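You operate a simulated robot arm through the tools that you are given. There is no shell and no other tool. Be economical: measure what you need, move in short steps, check, and stop when the job is done.

You run a simulated two-armed robot. Do the job below in one go: nothing can be reset, and whatever is moved stays where it is left.

## Task
Pick up the bottle labelled "coolant" from the top of the mending stand with one hand, pass it to the other hand and put it on the top of the strap table. Set down upright: bottle.

The check looks at the end state, three seconds after you hand in, the way a careful person would. Anything else that was tipped, shoved, dropped, spilled or broken makes it a failure.

## Robot
Two 7-joint arms with two-finger parallel grippers on one trunk, on a base that drives. Base frame: it is fixed to the floor where the robot stands at the start and does not move with it; the origin is under the middle of the robot, x ahead of it, y to its left, z up. Units: mm, rad, N and s.
The left shoulder is at the start at [43, 196, 1050], the right one opposite. With the tool pointing down near the work surface each hand reaches from about 100 to 640 mm from the robot's upright axis, wherever it stands, measured 20 degrees to its own side. Places, roughly: top of the strap table [-1900, 1300, 600]. Payload 1.57 kg a hand.
The TCP of each hand is the grasp point between the finger pads, 30 mm short of the fingertips. In the tool frame z runs along the fingers and y along their closing line. Largest opening 80 mm; finger width 17, thickness 12; the body of the gripper, 40 by 82 mm, starts 80 mm behind the TCP.
Orientation is told as [roll, pitch, yaw] about the base's x, y, z axes, in that order, counted from this pose: with the fingers straight down and closing along the base's y, the tool's x points along the base's -x, its y along +y and its z along -z.

## Interface
- The arms move only by the tool jog_arm. It takes "left_commands", "right_commands" or both (then of equal length, played together; a hand with none holds still); each is a list of rows, each a list of 3 entries, a list of its own where there are three numbers: the shift along the tool's x, y, z in units of 25 mm (1.0 is 25 mm), then the turn, a rotation vector about the tool's x, y, z in units of 8 degrees (1.0 is 8 degrees), then the opening in per cent of the stroke, from 0 (shut) to 100 (fully open). In form: [[[x, y, z], [rx, ry, rz], grip], ...]. A call has 1 to 12 rows; each row shifts and turns the commanded pose from where the row before left it, along the tool's axes as they then stand. A call with a number of a shift or a turn outside -1 to 1 is refused whole. Rows are played at 5 a second. More than 50 mm and 0.15 rad between two rows, or a gripper value outside its range, and nothing of the call is played. Where a pose cannot be reached the arm comes as near as it can. A force on the tool above 40 N (or 10 N above the force at the start of the call, whichever is more), or a blocked arm, ends the call early, and 0.2 s more pass. The fingers move at their own pace (about 45 mm/s each) and stop on an object; they squeeze with about 28 N. The grip force told is the motor's: it shows also when the fingers shut on nothing. Time passes only in rows, and 0.2 s behind the last, so rows that do not move let the fingers close. The reply holds the time, the measured pose of the TCP, the force on the tool along the base axes, the opening and the grip force, in the units named above and with some noise, with the torque about the TCP (base axes, N m) and any sound that the robot's microphone picked up.
- Cameras (640 x 400 px; columns grow to the right, rows downward): "scene" is now at [115, 51.4, 1263.1]; the picture's right is [0.18, -0.98, 0.04], its down [-0.60, -0.14, -0.79] and it looks along [0.78, 0.12, -0.61] (base axes); focal length 271 px, centre (320, 200). "left" rides on the left gripper at [72, 7, -122] in its tool frame; the picture's right is [-0.09, 1.00, 0.00], its down [-0.84, -0.08, -0.54] and it looks along [-0.54, -0.05, 0.84] (tool axes); focal length 238 px, centre (320, 200). "right" rides on the right gripper at [72, -7, -122] in its tool frame; the picture's right is [0.09, 1.00, 0.00], its down [-0.84, 0.08, -0.54] and it looks along [-0.54, 0.05, 0.84] (tool axes); focal length 238 px, centre (320, 200). There is no depth. A picture from a camera that has moved, and an enlarged one, comes with that camera's place and axes in the base frame and with its lens.
- grab_frame(camera): a new picture of that camera. The clock stands still meanwhile.
- slide_trunk(by): slides the trunk up (or, below 0, down) by that many mm; the arms and the scene camera ride with it, the base frame stays. It gives what a move gives, with no picture.
- base_move(legs): drives the robot by 1 to 6 legs, each [ahead, left, turn to the left] in mm, mm and rad, along the robot's own axes; the way and the turn of a leg run together, so that a leg with both is an arc; at most 1500 mm and 3.142 rad a leg. The arms and the cameras ride along, it lands a little off, and it stops where it bumps. It gives what a move gives.
- aim_head(pan, tilt): turns the head with the scene camera to pan (to the left, within 1.396 rad either way) and tilt (down, from -0.506 to 1.204), counted from straight ahead of the robot. It gives what a move gives.
- enlarge(camera, box): a new picture of the part [left, top, right, bottom] of that camera's present view, enlarged. The clock stands still meanwhile.
- hand_in(): hands the job in; it is judged then, once.

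Work in short steps. Places have to be worked out from the pictures, the camera data and where the tool is seen: move nearer, look again, correct. Check each grasp and each placing, and mend what went wrong. You have 120 turns and 108 pictures in all, those below and enlarged ones among them. Open the grippers and draw the arms clear of the work before you hand the job in, unless the task says otherwise; then end with one line.

The tools are called after ">>>" by a JSON object that holds its "method" and its "body". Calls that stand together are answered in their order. jog_arm: Moves the arms, as the interface text tells. Its arguments: {"type":"object","properties":{"left_commands":{"type":"array"},"right_commands":{"type":"array"}},"required":[]} The other tools are called the same way: slide_trunk (by) slides the trunk up or down; base_move (legs) drives the base; aim_head (pan, tilt) turns the head that bears the scene camera; grab_frame (camera) takes a picture; enlarge (camera, box) takes an enlarged picture of a part of a camera's view; hand_in () hands the job in.

At the start:

```text
time: 0.0
left_tool_pos: [525.4, 253.6, 987.3]
left_ee_rot: [-0.037, -0.011, 0.003]
left_ft_force: [0.4, -1.1, 0.6]
left_moment: [0.02, 0.01, 0.02]
left_grip_width: 80.0
left_grip_force: 0.0
right_tool_pos: [354.4, -89.7, 984.1]
right_ee_rot: [-0.187, 0.002, 0.189]
right_ft_force: [-0.8, 0.6, 0.2]
right_moment: [0.0, 0.0, -0.03]
right_grip_width: 80.1
right_grip_force: 0.1
trunk travel left (down, up): [-225.0, 218.0]
robot x, y, heading: [-1.3, 0.5, 0.004]
head pan, tilt: [0.18, 0.665]
```

scene: 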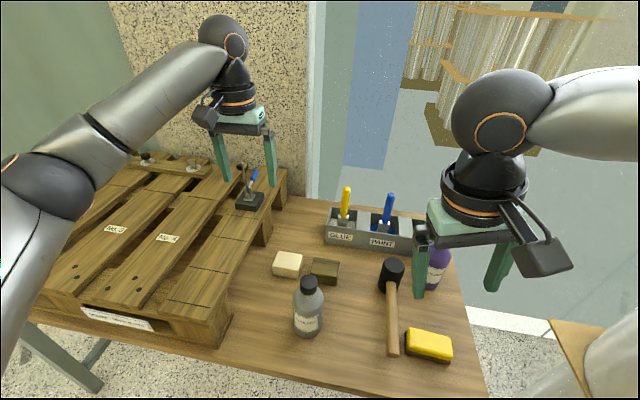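
right: 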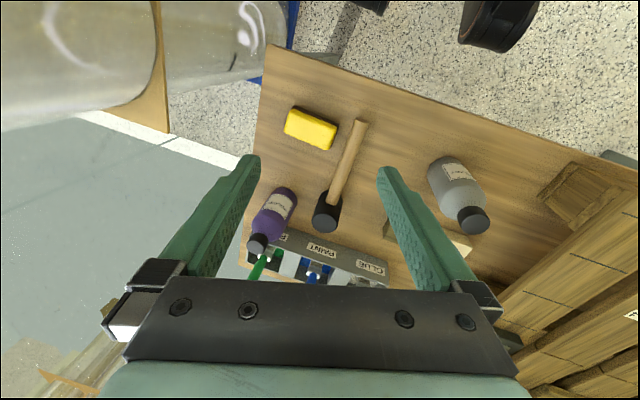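
left: 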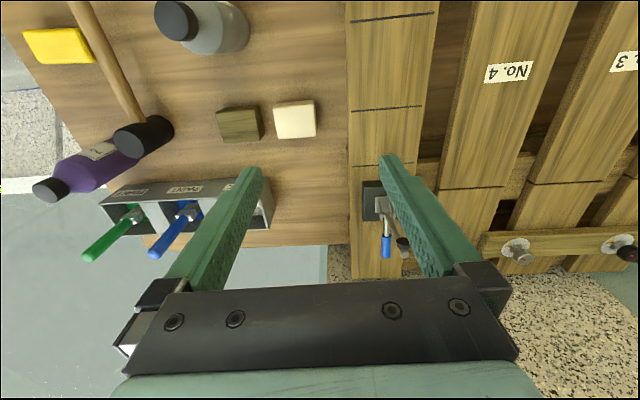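

The scene shows a grey bottle and a purple bottle; I need to read their labels.

>>> {"method": "enlarge", "body": {"camera": "scene", "box": [270, 230, 370, 350]}}

>>> {"method": "enlarge", "body": {"camera": "right", "box": [230, 140, 510, 300]}}

```text
3.33 times, centred on (320, 290) of scene
camera zoom: at [115.0, 51.4, 1263.1], right [0.18, -0.98, 0.04], down [-0.6, -0.14, -0.79], along [0.78, 0.12, -0.61], focal length 904 px, centre (320, -100)
```

zoom: 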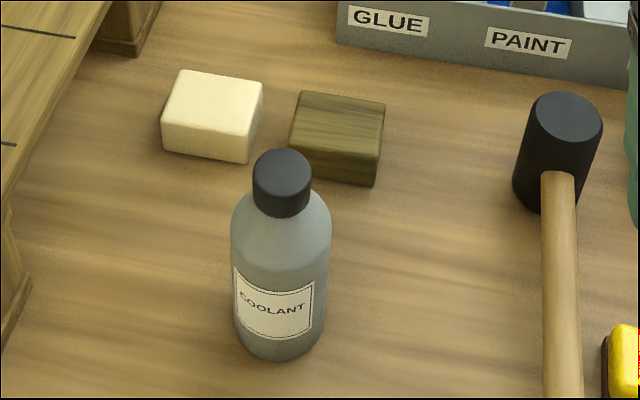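

```text
2.29 times, centred on (370, 220) of right
camera zoom: at [280.4, -87.5, 1104.4], right [-0.27, 0.94, -0.19], down [0.79, 0.33, 0.52], along [0.55, 0.0, -0.84], focal length 545 px, centre (206, 154)
```

zoom: 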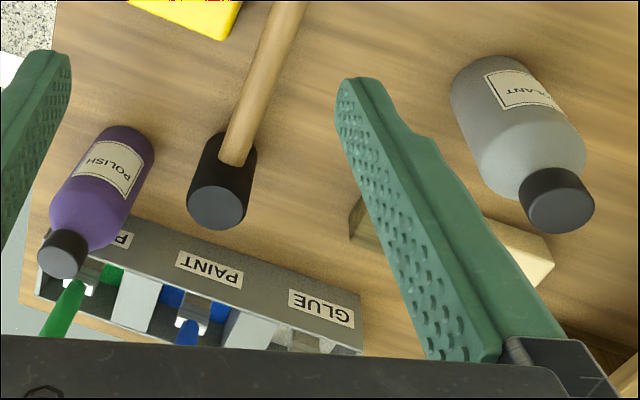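

Grey bottle is the coolant: about [407, 110], base z≈660, cap top z≈840, Ø≈64, cap Ø≈32. Plan: left hand takes the cap from above, right hand takes the body slanted. First I move the left hand above the bottle (yaw −45° so that its camera is away) and the right hand out to the side.

>>> {"method": "jog_arm", "body": {"left_commands": [[[0.8, -0.95, 0], [0, 0, 0], 100], [[0.8, -0.95, 0], [0, 0, 0], 100], [[0.8, -0.95, 0], [0, 0, 0], 100], [[0.8, -0.95, 0], [0, 0, 0], 100], [[0.8, -0.95, 0], [0, 0, 0], 100], [[0.7, -0.95, 0], [0, 0, 0], 100], [[0, 0, 0], [0.2, 0, 0.95], 100], [[0, 0, 0], [0, 0, 0.95], 100], [[0, 0, 0], [0, 0, 0.95], 100], [[0, 0, 0], [0, 0, 0.95], 100], [[0, 0, 0], [0, 0, 0.95], 100], [[0, 0, 0], [0, 0, 0.9], 100]], "right_commands": [[[0, -1, 0], [0, 0, 0], 100], [[0, -1, 0], [0, 0, 0], 100], [[0, -1, 0], [0, 0, 0], 100], [[0, -1, 0], [0, 0, 0], 100], [[0, -1, 0], [0, 0, 0], 100], [[0, 0, 0], [0, 0, 0], 100], [[0, 0, 0], [0, 0, 0], 100], [[0, 0, 0], [0, 0, 0], 100], [[0, 0, 0], [0, 0, 0], 100], [[0, 0, 0], [0, 0, 0], 100], [[0, 0, 0], [0, 0, 0], 100], [[0, 0, 0], [0, 0, 0], 100]]}}

>>> {"method": "grab_frame", "body": {"camera": "left"}}

>>> {"method": "grab_frame", "body": {"camera": "scene"}}

```text
time: 0.8
left_tool_pos: [468.3, 195.4, 994.4]
left_ee_rot: [-0.031, -0.013, 0.008]
left_ft_force: [-0.1, 1.5, -0.6]
left_moment: [-0.06, 0.0, -0.02]
left_grip_width: 79.9
left_grip_force: 0.0
right_tool_pos: [348.9, -99.5, 995.7]
right_ee_rot: [-0.29, -0.011, 0.368]
right_ft_force: [0.9, 0.3, 0.9]
right_moment: [0.05, 0.03, 0.0]
right_grip_width: 79.7
right_grip_force: 0.1
trunk travel left (down, up): [-225.0, 218.0]
robot x, y, heading: [-2.1, 5.5, 0.004]
head pan, tilt: [0.18, 0.665]
stopped in row 3 (right hand): the arm was blocked; the commanded pose is now the measured one
```

```text
102 pictures are left
camera left: at [395.6, 204.3, 1113.2], right [0.09, 1.0, -0.03], down [0.83, -0.06, 0.56], along [0.55, -0.07, -0.83], focal length 238 px, centre (320, 200)
```

left: 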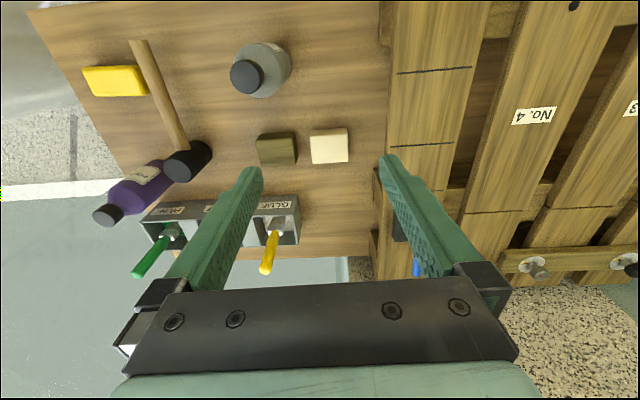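

```text
101 pictures are left
camera scene: at [107.8, 50.2, 1263.0], right [0.18, -0.98, 0.03], down [-0.59, -0.14, -0.79], along [0.78, 0.13, -0.61], focal length 271 px, centre (320, 200)
```

scene: 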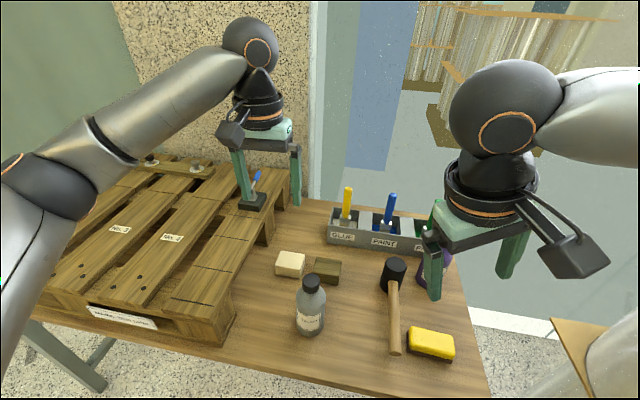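

The right arm was blocked by something at its right side. I look there before moving on.

>>> {"method": "aim_head", "body": {"pan": -0.9, "tilt": 0.55}}

>>> {"method": "grab_frame", "body": {"camera": "scene"}}

>>> {"method": "grab_frame", "body": {"camera": "right"}}

```text
time: 2.1
left_tool_pos: [468.5, 194.2, 994.2]
left_ee_rot: [-0.032, -0.015, 0.005]
left_ft_force: [0.2, -0.1, -0.2]
left_moment: [0.0, 0.0, 0.0]
left_grip_width: 79.7
left_grip_force: 0.0
right_tool_pos: [347.6, -101.1, 994.7]
right_ee_rot: [-0.295, 0.004, 0.368]
right_ft_force: [0.2, 0.3, -0.4]
right_moment: [0.02, -0.02, 0.0]
right_grip_width: 80.3
right_grip_force: 0.0
trunk travel left (down, up): [-225.0, 218.0]
robot x, y, heading: [-2.8, 3.5, -0.0]
head pan, tilt: [-0.901, 0.55]
```

```text
100 pictures are left
camera scene: at [78.9, -35.5, 1276.2], right [-0.78, -0.62, 0.01], down [-0.31, 0.38, -0.87], along [0.54, -0.68, -0.49], focal length 271 px, centre (320, 200)
```

scene: 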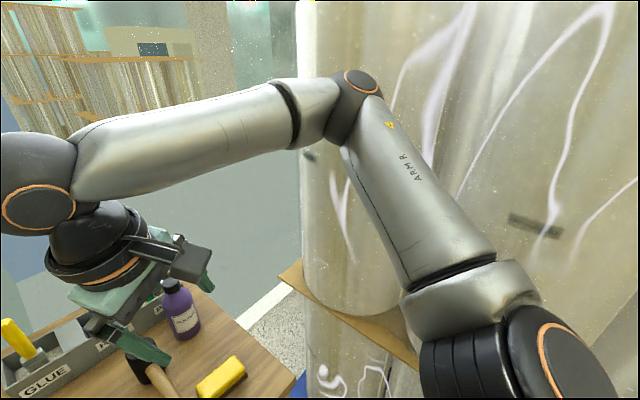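

```text
99 pictures are left
camera right: at [270.1, -99.7, 1113.4], right [-0.43, 0.86, -0.29], down [0.7, 0.52, 0.49], along [0.57, 0.01, -0.82], focal length 238 px, centre (320, 200)
```

right: 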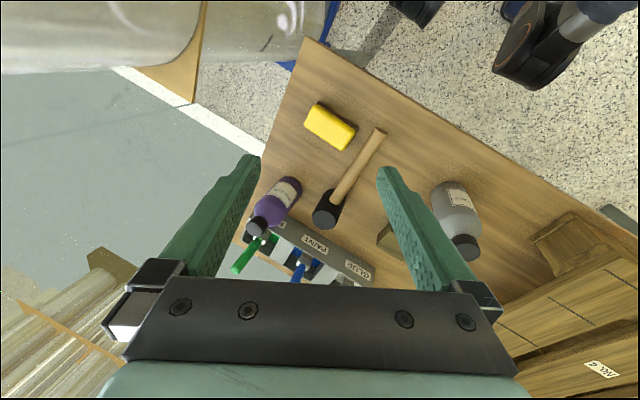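

Large wrapped rolls stand at the right, and the right elbow touched one. I move the base 60 mm left (parallel to the stand) to get free; the bottle is to the left anyway.

>>> {"method": "base_move", "body": {"legs": [[0, 60, 0]]}}

>>> {"method": "aim_head", "body": {"pan": 0.18, "tilt": 0.8}}

>>> {"method": "grab_frame", "body": {"camera": "scene"}}

```text
time: 3.0
left_tool_pos: [479.1, 230.0, 992.8]
left_ee_rot: [0.002, 0.0, 0.003]
left_ft_force: [0.3, 0.2, -0.1]
left_moment: [-0.01, -0.04, 0.01]
left_grip_width: 80.0
left_grip_force: 0.1
right_tool_pos: [360.4, -70.1, 985.3]
right_ee_rot: [-0.245, 0.003, 0.345]
right_ft_force: [0.2, 0.0, 0.6]
right_moment: [-0.04, -0.02, 0.02]
right_grip_width: 79.8
right_grip_force: 0.1
trunk travel left (down, up): [-225.0, 218.0]
robot x, y, heading: [0.2, 63.9, 0.004]
head pan, tilt: [-0.901, 0.55]
```

```text
time: 4.4
left_tool_pos: [479.2, 230.2, 993.2]
left_ee_rot: [-0.001, 0.001, 0.003]
left_ft_force: [-0.1, -0.1, 0.7]
left_moment: [-0.03, 0.01, -0.04]
left_grip_width: 80.1
left_grip_force: 0.0
right_tool_pos: [359.7, -71.5, 985.9]
right_ee_rot: [-0.243, 0.003, 0.344]
right_ft_force: [-0.2, -0.5, 0.6]
right_moment: [0.02, 0.01, 0.0]
right_grip_width: 80.1
right_grip_force: 0.0
trunk travel left (down, up): [-225.0, 218.0]
robot x, y, heading: [0.8, 62.7, 0.006]
head pan, tilt: [0.18, 0.799]
```

```text
98 pictures are left
camera scene: at [117.3, 76.4, 1251.9], right [0.18, -0.98, 0.0], down [-0.71, -0.13, -0.7], along [0.69, 0.13, -0.72], focal length 271 px, centre (320, 200)
```

scene: 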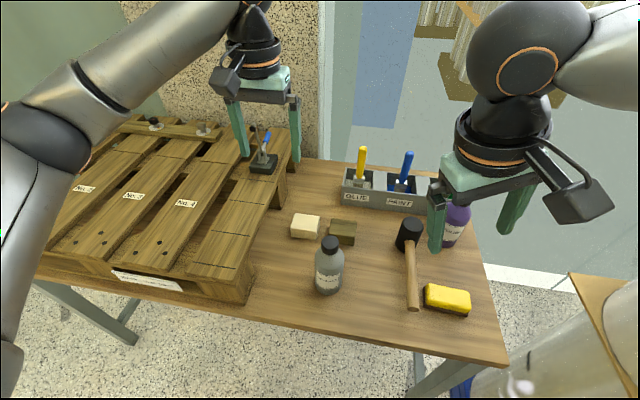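

The robot had been leaning on the roll and now stands level. I measure the bottle again with an enlarged view.

>>> {"method": "enlarge", "body": {"camera": "scene", "box": [280, 215, 380, 315]}}

>>> {"method": "enlarge", "body": {"camera": "left", "box": [160, 0, 400, 150]}}

```text
4.00 times, centred on (330, 265) of scene
camera zoom: at [117.3, 76.4, 1251.9], right [0.18, -0.98, 0.0], down [-0.71, -0.13, -0.7], along [0.69, 0.13, -0.72], focal length 1085 px, centre (280, -60)
```

zoom: 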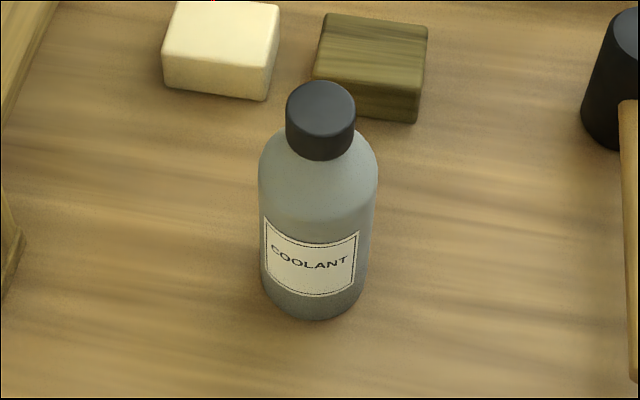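

```text
2.67 times, centred on (280, 75) of left
camera zoom: at [409.1, 234.7, 1114.0], right [0.09, 1.0, 0.0], down [0.84, -0.08, 0.54], along [0.54, -0.05, -0.84], focal length 636 px, centre (427, 533)
```

zoom: 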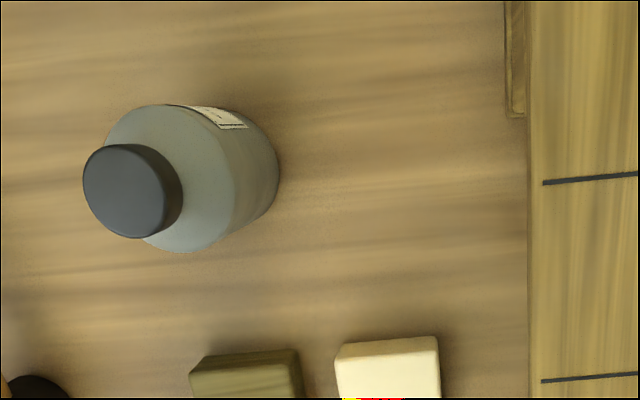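

Triangulated cap top ≈ [419, 112, 824], cap Ø33×~20 high. I move the left hand above it at the present height and yaw −45°, right hand still.

>>> {"method": "jog_arm", "body": {"left_commands": [[[0.5, -0.95, 0], [0, 0, 0], 100], [[0.5, -0.95, 0], [0, 0, 0], 100], [[0.5, -0.95, 0], [0, 0, 0], 100], [[0.5, -0.95, 0], [0, 0, 0], 100], [[0.44, -0.92, 0], [0, 0, 0], 100], [[0, 0, 0], [0, 0, 0.95], 100], [[0, 0, 0], [0, 0, 0.95], 100], [[0, 0, 0], [0, 0, 0.95], 100], [[0, 0, 0], [0, 0, 0.95], 100], [[0, 0, 0], [0, 0, 0.95], 100], [[0, 0, 0], [0, 0, 0.9], 100]]}}

>>> {"method": "grab_frame", "body": {"camera": "left"}}

>>> {"method": "grab_frame", "body": {"camera": "scene"}}

```text
time: 6.8
left_tool_pos: [418.6, 110.9, 992.8]
left_ee_rot: [0.0, 0.001, -0.789]
left_ft_force: [0.2, 0.1, 0.3]
left_moment: [-0.02, 0.04, 0.01]
left_grip_width: 80.0
left_grip_force: 0.1
right_tool_pos: [360.9, -71.2, 984.4]
right_ee_rot: [-0.243, 0.003, 0.345]
right_ft_force: [-0.6, 0.5, -0.3]
right_moment: [0.01, 0.04, 0.03]
right_grip_width: 80.0
right_grip_force: 0.0
trunk travel left (down, up): [-225.0, 218.0]
robot x, y, heading: [0.3, 59.9, 0.003]
head pan, tilt: [0.18, 0.799]
```

```text
95 pictures are left
camera left: at [374.7, 165.4, 1114.0], right [0.77, 0.64, 0.0], down [0.53, -0.65, 0.54], along [0.34, -0.42, -0.84], focal length 238 px, centre (320, 200)
```

left: 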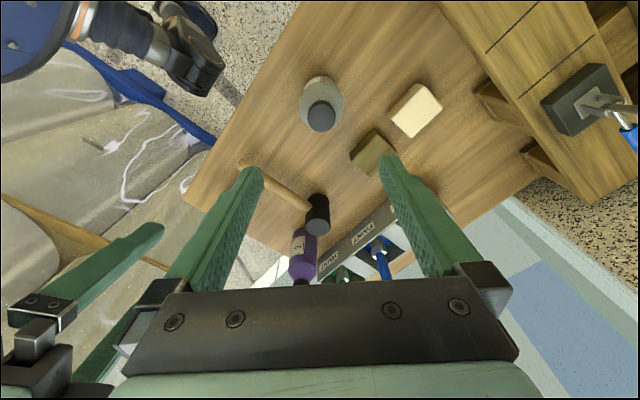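

```text
94 pictures are left
camera scene: at [117.3, 76.5, 1251.9], right [0.18, -0.98, 0.0], down [-0.71, -0.13, -0.7], along [0.69, 0.13, -0.72], focal length 271 px, centre (320, 200)
```

scene: 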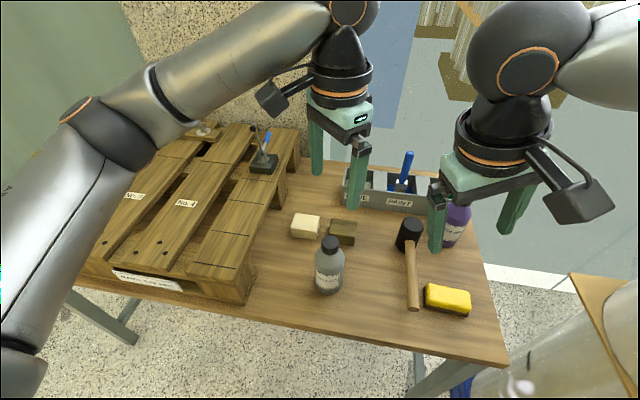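

The left camera puts the cap at [418.6, 112.5], right under the tool. Descend 120 mm and look.

>>> {"method": "jog_arm", "body": {"left_commands": [[[0, 0, 1], [0, 0, 0], 100], [[0, 0, 1], [0, 0, 0], 100], [[0, 0, 1], [0, 0, 0], 100], [[0, 0, 1], [0, 0, 0], 100], [[0, 0, 0.8], [0, 0, 0], 100]]}}

>>> {"method": "grab_frame", "body": {"camera": "left"}}

>>> {"method": "enlarge", "body": {"camera": "scene", "box": [250, 150, 410, 310]}}

```text
time: 8.0
left_tool_pos: [419.1, 111.5, 872.4]
left_ee_rot: [0.001, 0.0, -0.787]
left_ft_force: [-0.1, 0.2, 0.7]
left_moment: [-0.01, -0.01, -0.01]
left_grip_width: 79.8
left_grip_force: 0.1
right_tool_pos: [359.7, -72.0, 985.3]
right_ee_rot: [-0.245, 0.003, 0.345]
right_ft_force: [-0.3, 0.5, -0.4]
right_moment: [-0.04, -0.02, 0.01]
right_grip_width: 79.8
right_grip_force: 0.0
trunk travel left (down, up): [-225.0, 218.0]
robot x, y, heading: [2.6, 62.3, -0.0]
head pan, tilt: [0.18, 0.799]
```

```text
93 pictures are left
camera left: at [374.6, 165.7, 993.4], right [0.77, 0.64, 0.0], down [0.54, -0.65, 0.54], along [0.35, -0.42, -0.84], focal length 238 px, centre (320, 200)
```

left: 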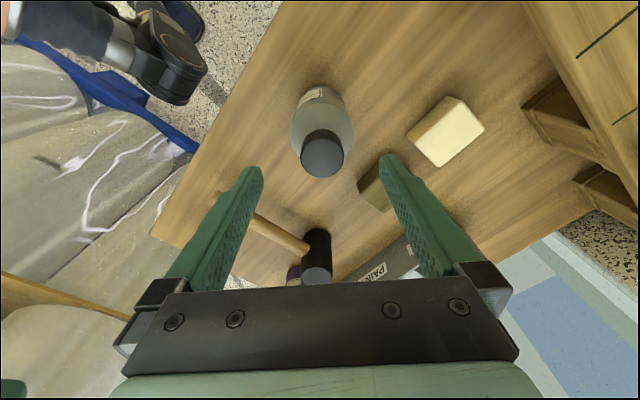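

```text
2.50 times, centred on (330, 230) of scene
camera zoom: at [117.3, 76.5, 1251.9], right [0.18, -0.98, 0.0], down [-0.71, -0.13, -0.7], along [0.69, 0.13, -0.72], focal length 678 px, centre (295, 125)
```

zoom: 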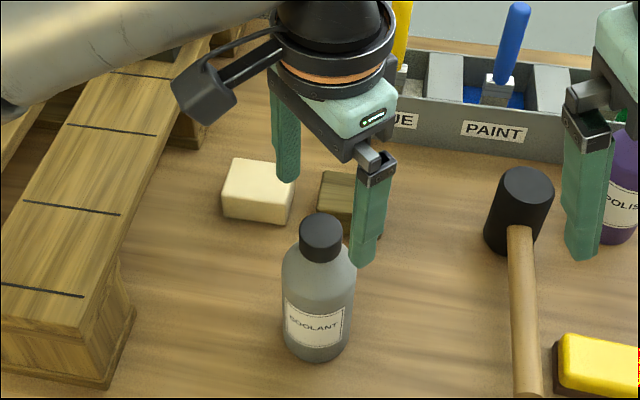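

Alignment holds; cap top is about z 824–835. I go down 25 mm more and check.

>>> {"method": "jog_arm", "body": {"left_commands": [[[0, 0, 0.5], [0, 0, 0], 100], [[0, 0, 0.5], [0, 0, 0], 100]]}}

>>> {"method": "grab_frame", "body": {"camera": "left"}}

>>> {"method": "enlarge", "body": {"camera": "scene", "box": [280, 180, 380, 300]}}

```text
time: 8.6
left_tool_pos: [419.5, 111.6, 845.4]
left_ee_rot: [0.001, -0.001, -0.787]
left_ft_force: [0.5, 0.4, 0.6]
left_moment: [0.0, 0.05, 0.0]
left_grip_width: 79.9
left_grip_force: 0.0
right_tool_pos: [359.7, -70.5, 986.2]
right_ee_rot: [-0.242, 0.005, 0.347]
right_ft_force: [0.0, -0.5, 1.2]
right_moment: [0.03, 0.0, 0.0]
right_grip_width: 80.1
right_grip_force: 0.1
trunk travel left (down, up): [-225.0, 218.0]
robot x, y, heading: [-0.3, 63.0, 0.002]
head pan, tilt: [0.18, 0.799]
```

```text
91 pictures are left
camera left: at [374.2, 165.7, 968.0], right [0.77, 0.64, 0.0], down [0.54, -0.65, 0.54], along [0.35, -0.42, -0.84], focal length 238 px, centre (320, 200)
```

left: 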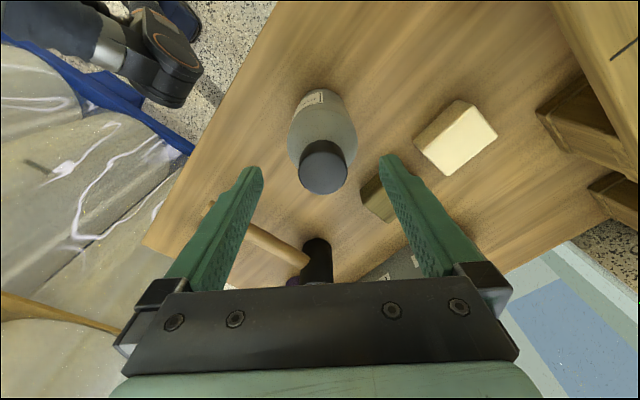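

```text
3.33 times, centred on (330, 240) of scene
camera zoom: at [117.3, 76.5, 1251.9], right [0.18, -0.98, 0.0], down [-0.71, -0.13, -0.7], along [0.69, 0.13, -0.72], focal length 904 px, centre (287, 67)
```

zoom: 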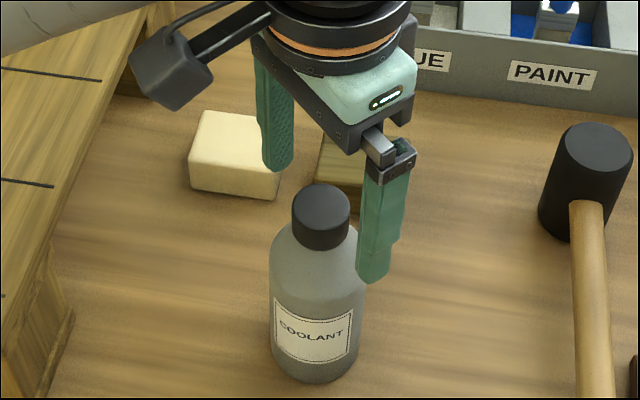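

Cap top ≈ z 821, 3 mm towards tool +y. I shift that, go down 12 mm (tips at ≈803), and close.

>>> {"method": "jog_arm", "body": {"left_commands": [[[0, 0.13, 0.25], [0, 0, 0], 100], [[0, 0, 0.23], [0, 0, 0], 100], [[0, 0, 0], [0, 0, 0], 30], [[0, 0, 0], [0, 0, 0], 0], [[0, 0, 0], [0, 0, 0], 0], [[0, 0, 0], [0, 0, 0], 0]]}}

>>> {"method": "grab_frame", "body": {"camera": "left"}}

>>> {"method": "enlarge", "body": {"camera": "scene", "box": [280, 180, 380, 300]}}

```text
time: 10.0
left_tool_pos: [421.9, 113.3, 835.1]
left_ee_rot: [0.0, 0.001, -0.788]
left_ft_force: [-1.6, -1.1, 0.4]
left_moment: [-0.13, 0.1, 0.04]
left_grip_width: 33.8
left_grip_force: 24.0
right_tool_pos: [360.0, -70.9, 985.3]
right_ee_rot: [-0.244, 0.003, 0.344]
right_ft_force: [1.0, -0.2, 0.7]
right_moment: [-0.01, -0.01, 0.0]
right_grip_width: 80.2
right_grip_force: 0.1
trunk travel left (down, up): [-225.0, 218.0]
robot x, y, heading: [1.5, 57.5, -0.0]
head pan, tilt: [0.18, 0.799]
```

```text
89 pictures are left
camera left: at [376.6, 167.8, 956.9], right [0.77, 0.64, 0.0], down [0.54, -0.65, 0.54], along [0.35, -0.42, -0.84], focal length 238 px, centre (320, 200)
```

left: 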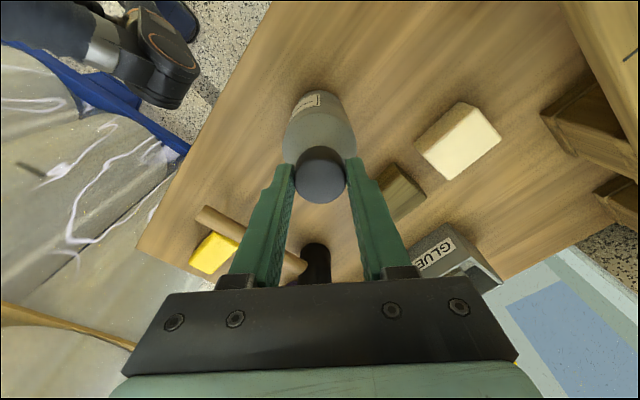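

```text
3.33 times, centred on (330, 240) of scene
camera zoom: at [117.2, 76.4, 1251.9], right [0.18, -0.98, 0.0], down [-0.71, -0.13, -0.7], along [0.69, 0.13, -0.72], focal length 904 px, centre (287, 67)
```

zoom: 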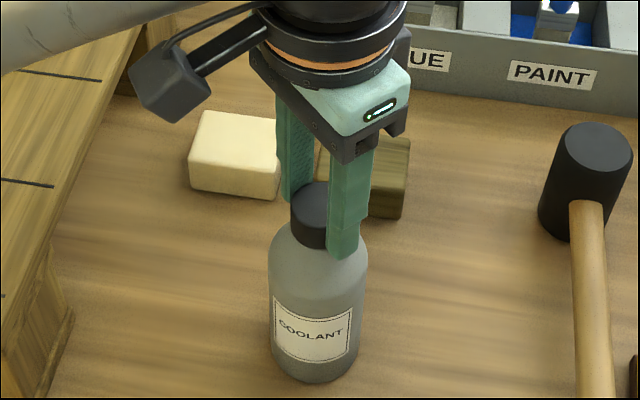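

Gripped at 33.8 mm (the cap). Lift gently 50 mm and check weight and slip.

>>> {"method": "jog_arm", "body": {"left_commands": [[[0, 0, -0.3], [0, 0, 0], 0], [[0, 0, -0.5], [0, 0, 0], 0], [[0, 0, -0.6], [0, 0, 0], 0], [[0, 0, -0.6], [0, 0, 0], 0]]}}

>>> {"method": "grab_frame", "body": {"camera": "scene"}}

```text
time: 11.0
left_tool_pos: [421.0, 114.2, 884.8]
left_ee_rot: [-0.001, 0.0, -0.787]
left_ft_force: [0.3, 0.9, -4.3]
left_moment: [0.01, 0.02, -0.01]
left_grip_width: 33.5
left_grip_force: 28.1
right_tool_pos: [360.7, -70.6, 984.4]
right_ee_rot: [-0.243, 0.004, 0.346]
right_ft_force: [0.9, -0.9, 0.2]
right_moment: [0.03, -0.05, 0.0]
right_grip_width: 80.0
right_grip_force: 0.0
trunk travel left (down, up): [-225.0, 218.0]
robot x, y, heading: [-1.8, 61.3, 0.001]
head pan, tilt: [0.18, 0.799]
```

```text
87 pictures are left
camera scene: at [117.5, 76.5, 1251.9], right [0.18, -0.98, 0.0], down [-0.71, -0.13, -0.7], along [0.69, 0.13, -0.72], focal length 271 px, centre (320, 200)
```

scene: 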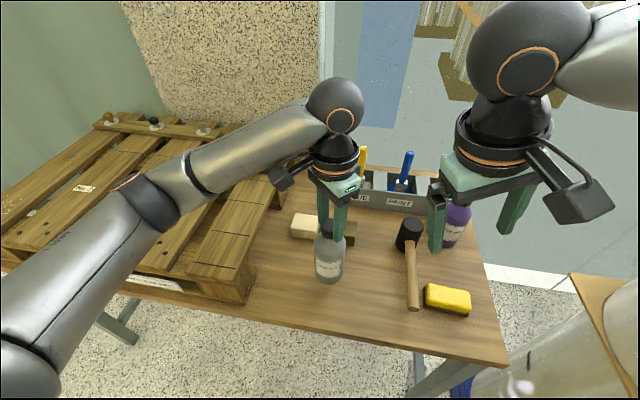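

Weight ≈ 4.5 N, hanging steadily. Lift another 110 mm, then look around for room to turn and drive.

>>> {"method": "jog_arm", "body": {"left_commands": [[[0, 0, -0.7], [0, 0, 0], 0], [[0, 0, -0.7], [0, 0, 0], 0], [[0, 0, -0.7], [0, 0, 0], 0], [[0, 0, -0.7], [0, 0, 0], 0], [[0, 0, -0.7], [0, 0, 0], 0], [[0, 0, -0.7], [0, 0, 0], 0]]}}

>>> {"method": "aim_head", "body": {"pan": 1.39, "tilt": 0.4}}

>>> {"method": "grab_frame", "body": {"camera": "scene"}}

>>> {"method": "aim_head", "body": {"pan": -1.39, "tilt": 0.5}}

>>> {"method": "grab_frame", "body": {"camera": "scene"}}

```text
time: 12.4
left_tool_pos: [420.8, 112.9, 991.4]
left_ee_rot: [-0.001, 0.002, -0.786]
left_ft_force: [-0.4, 0.2, -3.8]
left_moment: [0.01, 0.02, -0.01]
left_grip_width: 33.5
left_grip_force: 27.9
right_tool_pos: [360.4, -70.8, 985.4]
right_ee_rot: [-0.242, 0.002, 0.344]
right_ft_force: [0.2, 0.0, -0.6]
right_moment: [0.02, -0.03, 0.01]
right_grip_width: 80.1
right_grip_force: 0.0
trunk travel left (down, up): [-225.0, 218.0]
robot x, y, heading: [2.1, 63.1, 0.002]
head pan, tilt: [0.18, 0.799]
```

```text
time: 13.8
left_tool_pos: [422.0, 114.2, 992.8]
left_ee_rot: [0.0, 0.0, -0.786]
left_ft_force: [0.1, 0.2, -4.0]
left_moment: [-0.01, -0.01, -0.02]
left_grip_width: 33.3
left_grip_force: 28.4
right_tool_pos: [360.2, -71.0, 985.1]
right_ee_rot: [-0.242, 0.005, 0.345]
right_ft_force: [-0.2, 0.9, 0.8]
right_moment: [0.02, -0.01, 0.02]
right_grip_width: 80.2
right_grip_force: 0.1
trunk travel left (down, up): [-225.0, 218.0]
robot x, y, heading: [1.5, 59.3, 0.006]
head pan, tilt: [1.389, 0.4]
```

```text
86 pictures are left
camera scene: at [54.8, 153.1, 1287.0], right [0.98, -0.18, 0.0], down [-0.07, -0.38, -0.92], along [0.16, 0.91, -0.39], focal length 271 px, centre (320, 200)
```

scene: 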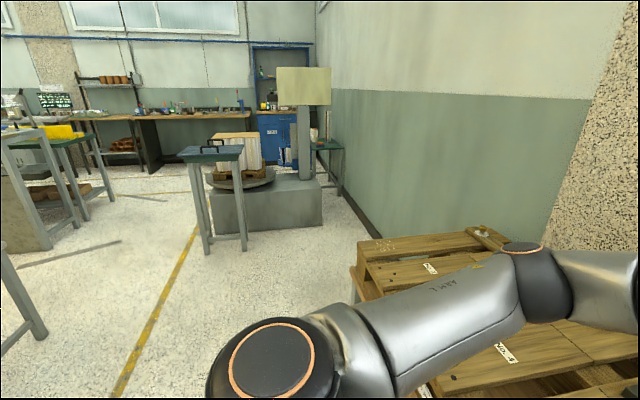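

```text
time: 16.2
left_tool_pos: [422.0, 114.0, 991.1]
left_ee_rot: [-0.001, 0.0, -0.785]
left_ft_force: [0.4, -0.7, -4.8]
left_moment: [0.02, 0.05, -0.01]
left_grip_width: 33.6
left_grip_force: 27.8
right_tool_pos: [359.9, -70.4, 985.0]
right_ee_rot: [-0.244, 0.002, 0.345]
right_ft_force: [-0.1, 0.3, -0.7]
right_moment: [0.0, 0.02, 0.0]
right_grip_width: 80.1
right_grip_force: 0.1
trunk travel left (down, up): [-225.0, 218.0]
robot x, y, heading: [-2.6, 62.3, -0.002]
head pan, tilt: [-1.389, 0.499]
```

```text
85 pictures are left
camera scene: at [54.9, -27.5, 1277.9], right [-0.98, -0.18, 0.0], down [-0.09, 0.47, -0.88], along [0.16, -0.86, -0.48], focal length 271 px, centre (320, 200)
```

scene: 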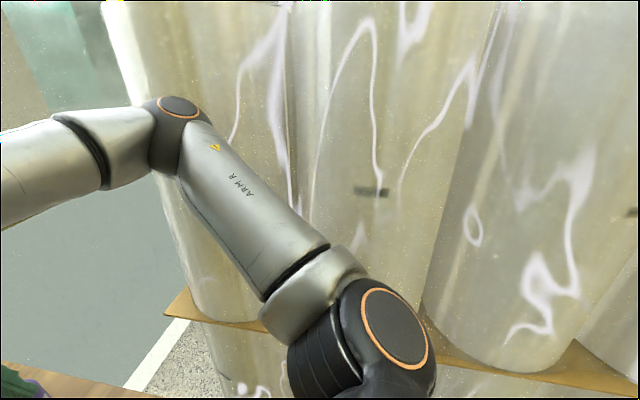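

Rolls fill the right side; the left is open floor, and a table leg at ≈[-1265, 1490] probably belongs to the strap table. I draw the bottle in to x≈300, off the stand and pallet.

>>> {"method": "jog_arm", "body": {"left_commands": [[[0.5, -0.5, -0.1], [0, 0, 0], 0], [[0.56, -0.56, 0], [0, 0, 0], 0], [[0.56, -0.56, 0], [0, 0, 0], 0], [[0.56, -0.56, 0], [0, 0, 0], 0], [[0.56, -0.56, 0], [0, 0, 0], 0], [[0.56, -0.56, 0], [0, 0, 0], 0], [[0.3, -0.3, 0], [0, 0, 0], 0]]}}

>>> {"method": "aim_head", "body": {"pan": 0.3, "tilt": 0.9}}

>>> {"method": "grab_frame", "body": {"camera": "scene"}}

```text
time: 17.8
left_tool_pos: [292.9, 111.9, 992.4]
left_ee_rot: [0.0, -0.001, -0.785]
left_ft_force: [0.0, -1.1, -4.8]
left_moment: [-0.01, -0.01, -0.02]
left_grip_width: 33.2
left_grip_force: 27.9
right_tool_pos: [360.2, -69.9, 985.3]
right_ee_rot: [-0.244, 0.003, 0.346]
right_ft_force: [0.0, 0.0, 0.3]
right_moment: [0.0, -0.01, 0.01]
right_grip_width: 80.1
right_grip_force: 0.1
trunk travel left (down, up): [-225.0, 218.0]
robot x, y, heading: [-1.3, 62.0, -0.004]
head pan, tilt: [-1.389, 0.499]
```

```text
time: 19.6
left_tool_pos: [294.4, 111.2, 991.9]
left_ee_rot: [0.001, -0.001, -0.787]
left_ft_force: [0.7, 0.3, -4.1]
left_moment: [0.01, 0.0, -0.01]
left_grip_width: 33.3
left_grip_force: 28.2
right_tool_pos: [359.0, -71.2, 985.0]
right_ee_rot: [-0.244, 0.003, 0.345]
right_ft_force: [-0.4, 0.4, -0.6]
right_moment: [0.02, 0.02, -0.01]
right_grip_width: 79.9
right_grip_force: 0.1
trunk travel left (down, up): [-225.0, 218.0]
robot x, y, heading: [-0.2, 64.0, 0.003]
head pan, tilt: [0.3, 0.901]
```

```text
84 pictures are left
camera scene: at [110.2, 84.4, 1244.0], right [0.3, -0.95, 0.0], down [-0.75, -0.23, -0.62], along [0.59, 0.18, -0.78], focal length 271 px, centre (320, 200)
```

scene: 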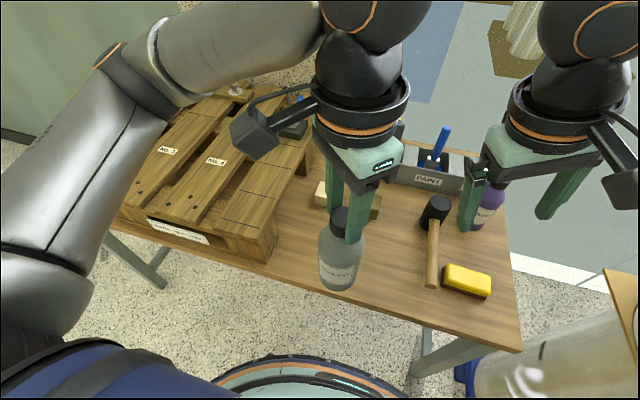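

The bottle hangs upright in front of the stand edge and the round base has free floor. I turn left in place by 1.3 rad with the head ahead, then look.

>>> {"method": "base_move", "body": {"legs": [[0, 0, 0.65], [0, 0, 0.65]]}}

>>> {"method": "aim_head", "body": {"pan": 0.9, "tilt": 0.5}}

>>> {"method": "grab_frame", "body": {"camera": "scene"}}

>>> {"method": "aim_head", "body": {"pan": 0.0, "tilt": 0.5}}

>>> {"method": "grab_frame", "body": {"camera": "scene"}}

```text
time: 23.5
left_tool_pos: [27.0, 360.4, 992.8]
left_ee_rot: [0.002, 0.0, 0.521]
left_ft_force: [0.4, 0.4, -4.8]
left_moment: [-0.03, -0.01, 0.02]
left_grip_width: 33.4
left_grip_force: 27.9
right_tool_pos: [220.9, 376.0, 986.1]
right_ee_rot: [-0.242, 0.004, 1.653]
right_ft_force: [-0.1, -0.4, -0.1]
right_moment: [0.01, -0.01, -0.02]
right_grip_width: 79.8
right_grip_force: 0.0
trunk travel left (down, up): [-225.0, 218.0]
robot x, y, heading: [-3.9, 62.5, 1.311]
head pan, tilt: [0.3, 0.901]
```

```text
time: 24.5
left_tool_pos: [27.2, 359.0, 993.1]
left_ee_rot: [0.0, -0.001, 0.521]
left_ft_force: [1.1, -0.9, -3.4]
left_moment: [-0.03, 0.01, 0.01]
left_grip_width: 33.5
left_grip_force: 28.0
right_tool_pos: [221.4, 376.3, 986.2]
right_ee_rot: [-0.243, 0.003, 1.653]
right_ft_force: [-0.1, 0.2, -0.5]
right_moment: [-0.04, 0.0, -0.04]
right_grip_width: 80.0
right_grip_force: 0.2
trunk travel left (down, up): [-225.0, 218.0]
robot x, y, heading: [-0.2, 64.1, 1.316]
head pan, tilt: [0.901, 0.499]
```

```text
83 pictures are left
camera scene: at [-46.1, 173.7, 1277.8], right [0.8, 0.6, 0.0], down [0.29, -0.38, -0.88], along [-0.52, 0.7, -0.48], focal length 271 px, centre (320, 200)
```

scene: 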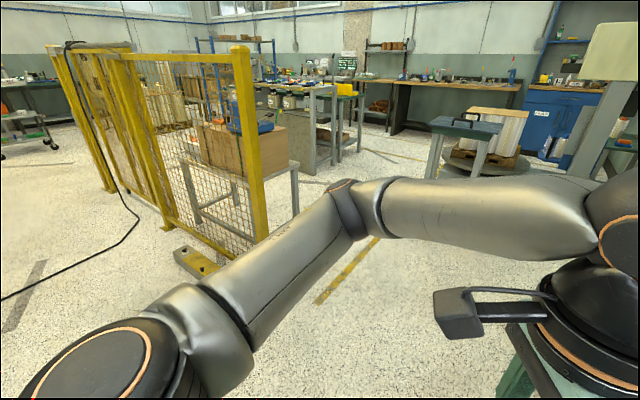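

```text
time: 25.7
left_tool_pos: [28.0, 358.0, 992.3]
left_ee_rot: [0.002, 0.001, 0.521]
left_ft_force: [-0.3, 0.9, -2.9]
left_moment: [0.0, 0.01, 0.03]
left_grip_width: 33.4
left_grip_force: 27.8
right_tool_pos: [221.2, 377.5, 986.0]
right_ee_rot: [-0.243, 0.003, 1.652]
right_ft_force: [-0.2, -0.1, -0.9]
right_moment: [0.0, 0.02, 0.03]
right_grip_width: 80.3
right_grip_force: 0.1
trunk travel left (down, up): [-225.0, 218.0]
robot x, y, heading: [-3.3, 62.7, 1.311]
head pan, tilt: [0.0, 0.499]
```

```text
82 pictures are left
camera scene: at [31.6, 188.6, 1277.9], right [0.97, -0.26, 0.0], down [-0.12, -0.46, -0.88], along [0.23, 0.85, -0.48], focal length 271 px, centre (320, 200)
```

scene: 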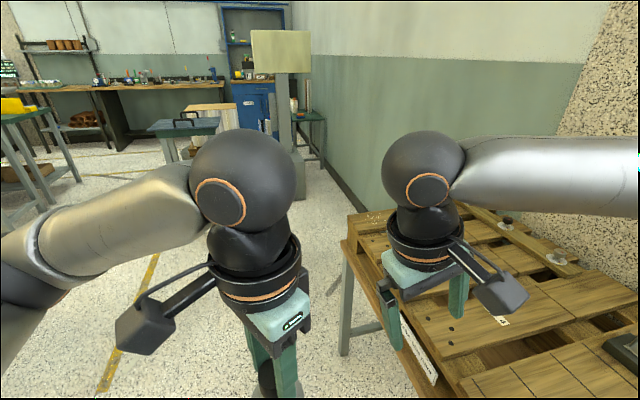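

The strap table (with a box and a strapping tool) seems to stand behind a yellow fence. I enlarge that area to work out the layout.

>>> {"method": "aim_head", "body": {"pan": 0.9, "tilt": 0.4}}

>>> {"method": "enlarge", "body": {"camera": "scene", "box": [0, 10, 320, 260]}}

>>> {"method": "aim_head", "body": {"pan": 1.39, "tilt": 0.5}}

>>> {"method": "grab_frame", "body": {"camera": "scene"}}

```text
time: 26.9
left_tool_pos: [25.8, 360.4, 991.7]
left_ee_rot: [0.0, 0.001, 0.522]
left_ft_force: [0.6, 0.4, -4.7]
left_moment: [0.0, 0.0, 0.04]
left_grip_width: 33.5
left_grip_force: 27.6
right_tool_pos: [221.2, 376.1, 985.7]
right_ee_rot: [-0.244, 0.004, 1.654]
right_ft_force: [0.5, 0.2, 0.6]
right_moment: [0.0, -0.03, -0.01]
right_grip_width: 79.9
right_grip_force: 0.0
trunk travel left (down, up): [-225.0, 218.0]
robot x, y, heading: [-1.1, 59.2, 1.309]
head pan, tilt: [0.901, 0.4]
```

```text
1.60 times, centred on (160, 135) of scene
camera zoom: at [-47.1, 175.0, 1287.0], right [0.8, 0.6, 0.0], down [0.23, -0.31, -0.92], along [-0.55, 0.74, -0.39], focal length 434 px, centre (576, 304)
```

zoom: 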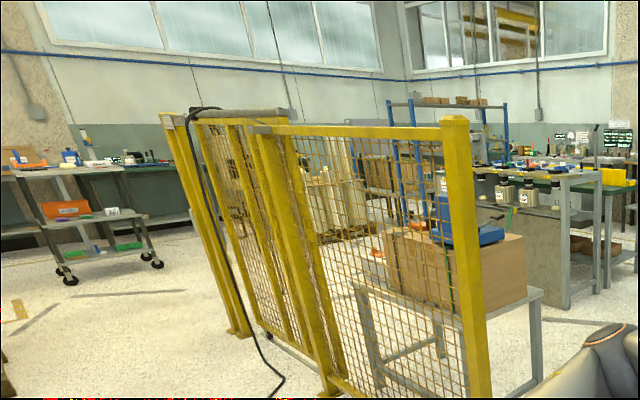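

```text
time: 27.8
left_tool_pos: [26.3, 358.5, 992.7]
left_ee_rot: [0.0, -0.001, 0.523]
left_ft_force: [-0.5, 0.2, -4.8]
left_moment: [0.03, -0.02, 0.01]
left_grip_width: 33.4
left_grip_force: 28.0
right_tool_pos: [220.7, 376.2, 985.1]
right_ee_rot: [-0.242, 0.004, 1.654]
right_ft_force: [0.9, 0.1, 0.1]
right_moment: [0.01, 0.0, -0.03]
right_grip_width: 80.3
right_grip_force: 0.0
trunk travel left (down, up): [-225.0, 218.0]
robot x, y, heading: [0.9, 59.9, 1.312]
head pan, tilt: [1.389, 0.499]
```

```text
80 pictures are left
camera scene: at [-74.0, 139.6, 1277.9], right [0.43, 0.9, 0.0], down [0.43, -0.21, -0.88], along [-0.79, 0.38, -0.48], focal length 271 px, centre (320, 200)
```

scene: 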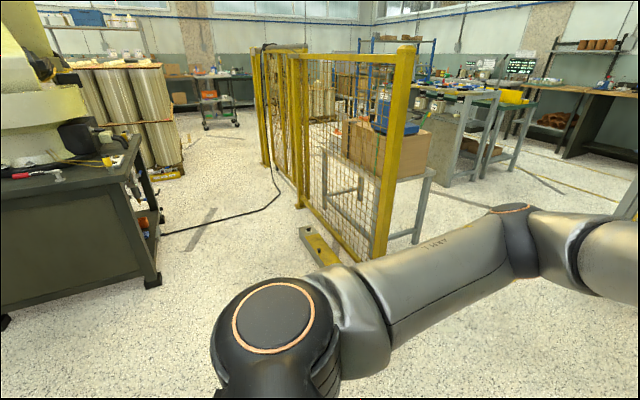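

Layout estimate: strap table spans about x −2000…−1270, y 1150…1520; a fence stands on its south side (y≈900–1050), so I approach from the north-east. I drive to about (−450, 1450) through the free floor and turn left 1.2.

>>> {"method": "base_move", "body": {"legs": [[613, 397, 0], [614, 397, 0], [0, 0, 1.2]]}}

>>> {"method": "aim_head", "body": {"pan": 0.9, "tilt": 0.5}}

>>> {"method": "grab_frame", "body": {"camera": "scene"}}

>>> {"method": "aim_head", "body": {"pan": -0.1, "tilt": 0.6}}

>>> {"method": "grab_frame", "body": {"camera": "scene"}}

```text
time: 38.4
left_tool_pos: [-722.9, 1588.5, 992.2]
left_ee_rot: [0.001, -0.001, 1.726]
left_ft_force: [-0.1, -0.2, -4.0]
left_moment: [0.0, -0.02, 0.01]
left_grip_width: 33.3
left_grip_force: 27.8
right_tool_pos: [-669.5, 1775.7, 985.1]
right_ee_rot: [-0.244, 0.003, 2.858]
right_ft_force: [0.4, -0.1, 0.1]
right_moment: [0.02, 0.0, 0.0]
right_grip_width: 80.1
right_grip_force: 0.0
trunk travel left (down, up): [-225.0, 218.0]
robot x, y, heading: [-451.8, 1456.3, 2.517]
head pan, tilt: [1.389, 0.499]
```

```text
time: 39.3
left_tool_pos: [-722.1, 1587.4, 992.6]
left_ee_rot: [-0.001, 0.002, 1.728]
left_ft_force: [0.4, 0.3, -4.6]
left_moment: [-0.02, 0.01, -0.01]
left_grip_width: 33.1
left_grip_force: 27.8
right_tool_pos: [-669.2, 1774.9, 985.5]
right_ee_rot: [-0.244, 0.004, 2.858]
right_ft_force: [1.0, 0.3, 0.1]
right_moment: [0.0, -0.01, 0.03]
right_grip_width: 80.2
right_grip_force: 0.0
trunk travel left (down, up): [-225.0, 218.0]
robot x, y, heading: [-457.0, 1453.3, 2.513]
head pan, tilt: [0.901, 0.499]
```

```text
79 pictures are left
camera scene: at [-576.4, 1453.3, 1277.9], right [-0.27, 0.96, 0.0], down [0.46, 0.13, -0.88], along [-0.84, -0.24, -0.48], focal length 271 px, centre (320, 200)
```

scene: 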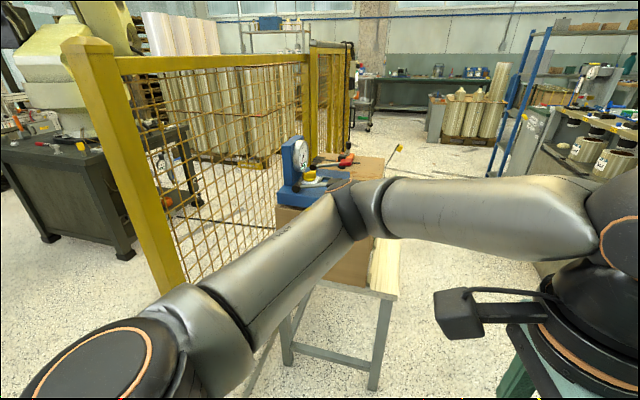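

```text
time: 40.6
left_tool_pos: [-723.1, 1588.4, 992.5]
left_ee_rot: [-0.001, 0.001, 1.728]
left_ft_force: [0.9, 1.0, -4.1]
left_moment: [-0.02, 0.0, 0.02]
left_grip_width: 33.3
left_grip_force: 27.8
right_tool_pos: [-669.0, 1774.8, 984.7]
right_ee_rot: [-0.242, 0.004, 2.857]
right_ft_force: [0.0, -0.6, 0.2]
right_moment: [0.02, 0.03, 0.0]
right_grip_width: 79.9
right_grip_force: 0.1
trunk travel left (down, up): [-225.0, 218.0]
robot x, y, heading: [-459.5, 1452.1, 2.515]
head pan, tilt: [-0.099, 0.6]
```

```text
78 pictures are left
camera scene: at [-555.0, 1536.6, 1268.8], right [0.66, 0.75, 0.0], down [0.42, -0.37, -0.82], along [-0.62, 0.55, -0.57], focal length 271 px, centre (320, 200)
```

scene: 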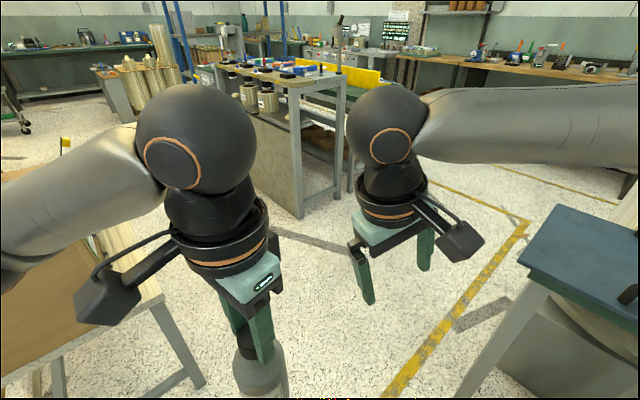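

The corridor north of the strap table is free. Here is open floor, so I do the hand-over now: left carries the bottle to about 400 ahead, right turns to point left-forward and slanted (yaw 1.0, tilt 1.0 from down).

>>> {"method": "jog_arm", "body": {"left_commands": [[[-0.54, 0.65, 0], [0, 0, 0], 0], [[-0.54, 0.65, 0], [0, 0, 0], 0], [[-0.54, 0.65, 0], [0, 0, 0], 0], [[-0.54, 0.65, 0], [0, 0, 0], 0], [[-0.54, 0.65, 0], [0, 0, 0], 0], [[0, 0, 0], [0, 0, 0], 0], [[0, 0, 0], [0, 0, 0], 0]], "right_commands": [[[0, 0, 0], [-0.875, 0, 0], 100], [[0, 0, 0], [-0.875, 0, 0], 100], [[0, 0, 0], [0, 0, -0.94], 100], [[0, 0, 0], [0, 0, -0.94], 100], [[0, 0, 0], [0, 0, -0.94], 100], [[0, 0, 0], [0, 0, -0.94], 100], [[0, 0, 0], [0, 0, -0.94], 100]]}}

>>> {"method": "jog_arm", "body": {"right_commands": [[[0, 0, 0], [0, -0.895, 0], 100], [[0, 0, 0], [0, -0.895, 0], 100], [[0, 0, 0], [0, -0.895, 0], 100], [[0, 0, 0], [0, -0.895, 0], 100], [[0, 0, 0], [0, -0.895, 0], 100], [[0, 0, 0], [0, -0.895, 0], 100], [[0, 0, 0], [0, -0.895, 0], 100], [[0, 0, 0], [0, -0.895, 0], 100]]}}

>>> {"method": "aim_head", "body": {"pan": 0.0, "tilt": 0.8}}

>>> {"method": "grab_frame", "body": {"camera": "scene"}}

>>> {"method": "grab_frame", "body": {"camera": "right"}}

```text
time: 42.2
left_tool_pos: [-813.9, 1641.3, 992.4]
left_ee_rot: [0.001, 0.0, 1.728]
left_ft_force: [0.4, 0.1, -3.4]
left_moment: [0.01, -0.04, 0.02]
left_grip_width: 33.5
left_grip_force: 28.3
right_tool_pos: [-669.1, 1775.4, 984.3]
right_ee_rot: [0.003, 0.002, -2.767]
right_ft_force: [0.1, 0.9, 0.0]
right_moment: [0.03, -0.03, 0.0]
right_grip_width: 80.1
right_grip_force: 0.1
trunk travel left (down, up): [-225.0, 218.0]
robot x, y, heading: [-453.6, 1452.2, 2.516]
head pan, tilt: [-0.099, 0.6]
```

```text
time: 44.0
left_tool_pos: [-814.9, 1641.3, 992.1]
left_ee_rot: [-0.001, 0.001, 1.726]
left_ft_force: [-0.5, -0.6, -4.2]
left_moment: [-0.01, 0.02, 0.01]
left_grip_width: 33.3
left_grip_force: 28.0
right_tool_pos: [-668.6, 1775.0, 985.6]
right_ee_rot: [0.007, -0.998, -2.774]
right_ft_force: [0.6, -0.2, 0.6]
right_moment: [0.0, 0.03, 0.0]
right_grip_width: 80.0
right_grip_force: 0.0
trunk travel left (down, up): [-225.0, 218.0]
robot x, y, heading: [-451.4, 1455.8, 2.515]
head pan, tilt: [-0.099, 0.6]
```

```text
time: 44.7
left_tool_pos: [-814.1, 1642.5, 992.9]
left_ee_rot: [-0.002, 0.0, 1.725]
left_ft_force: [-0.4, 0.3, -4.5]
left_moment: [0.01, 0.05, 0.0]
left_grip_width: 33.4
left_grip_force: 27.9
right_tool_pos: [-670.6, 1774.2, 985.6]
right_ee_rot: [0.007, -0.996, -2.773]
right_ft_force: [-0.3, -0.1, 0.0]
right_moment: [0.0, 0.03, 0.0]
right_grip_width: 79.9
right_grip_force: 0.0
trunk travel left (down, up): [-225.0, 218.0]
robot x, y, heading: [-454.5, 1455.0, 2.513]
head pan, tilt: [0.0, 0.799]
```

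```text
77 pictures are left
camera scene: at [-554.2, 1525.3, 1251.9], right [0.59, 0.81, 0.0], down [0.58, -0.42, -0.7], along [-0.56, 0.41, -0.72], focal length 271 px, centre (320, 200)
```

scene: 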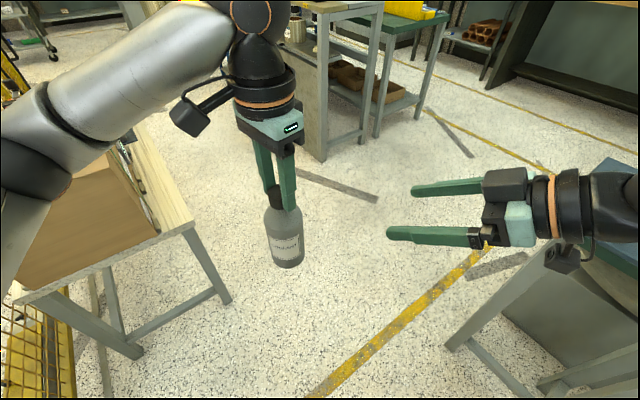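

```text
76 pictures are left
camera right: at [-540.0, 1832.8, 991.4], right [0.41, -0.91, -0.07], down [0.03, -0.07, 1.0], along [-0.91, -0.41, 0.0], focal length 238 px, centre (320, 200)
```

right: 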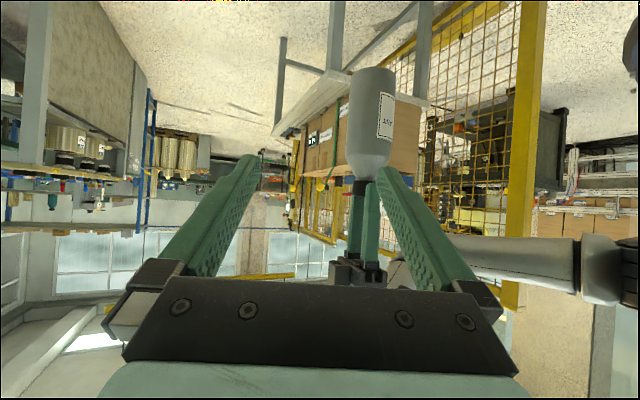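

Bottle body spans z≈815–925 at about [-814, 1642]; I aim the right TCP at [-814, 1642, 880]. First to a pre-grasp 100 mm short of it.

>>> {"method": "jog_arm", "body": {"right_commands": [[[-0.08, 0.574, 0.88], [0, 0, 0], 100], [[-0.08, 0.574, 0.88], [0, 0, 0], 100], [[-0.08, 0.574, 0.88], [0, 0, 0], 100], [[-0.08, 0.574, 0.88], [0, 0, 0], 100], [[-0.08, 0.574, 0.88], [0, 0, 0], 100]]}}

>>> {"method": "grab_frame", "body": {"camera": "right"}}

>>> {"method": "grab_frame", "body": {"camera": "scene"}}

```text
time: 45.9
left_tool_pos: [-814.8, 1641.7, 992.2]
left_ee_rot: [0.0, -0.001, 1.726]
left_ft_force: [0.4, 0.7, -4.2]
left_moment: [-0.01, 0.0, -0.03]
left_grip_width: 33.6
left_grip_force: 28.0
right_tool_pos: [-738.7, 1674.9, 934.6]
right_ee_rot: [0.003, -0.997, -2.775]
right_ft_force: [-0.5, 0.4, -0.1]
right_moment: [-0.02, 0.02, 0.01]
right_grip_width: 80.1
right_grip_force: 0.0
right hand out of reach, approached as far as the arm can: row 2
trunk travel left (down, up): [-225.0, 218.0]
robot x, y, heading: [-456.6, 1455.4, 2.515]
head pan, tilt: [0.0, 0.799]
```

```text
75 pictures are left
camera right: at [-609.0, 1731.6, 941.4], right [0.41, -0.91, -0.07], down [0.03, -0.07, 1.0], along [-0.91, -0.41, 0.0], focal length 238 px, centre (320, 200)
```

right: 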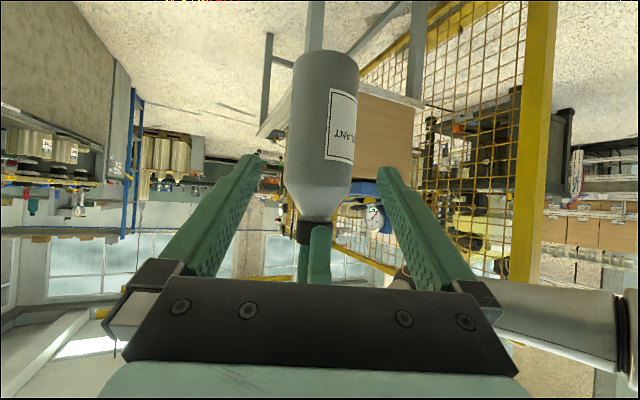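

```text
74 pictures are left
camera scene: at [-554.4, 1525.2, 1251.9], right [0.59, 0.81, 0.0], down [0.58, -0.42, -0.7], along [-0.56, 0.41, -0.72], focal length 271 px, centre (320, 200)
```

scene: 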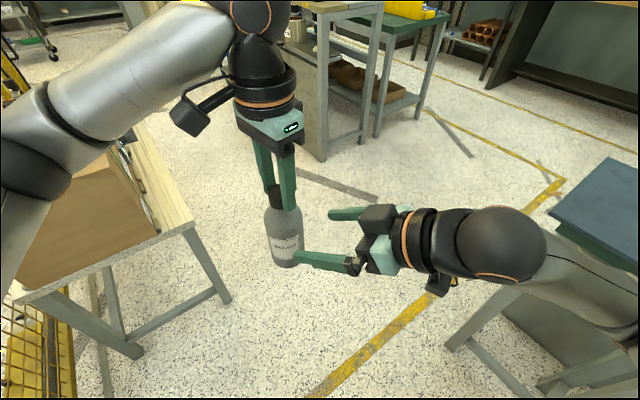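

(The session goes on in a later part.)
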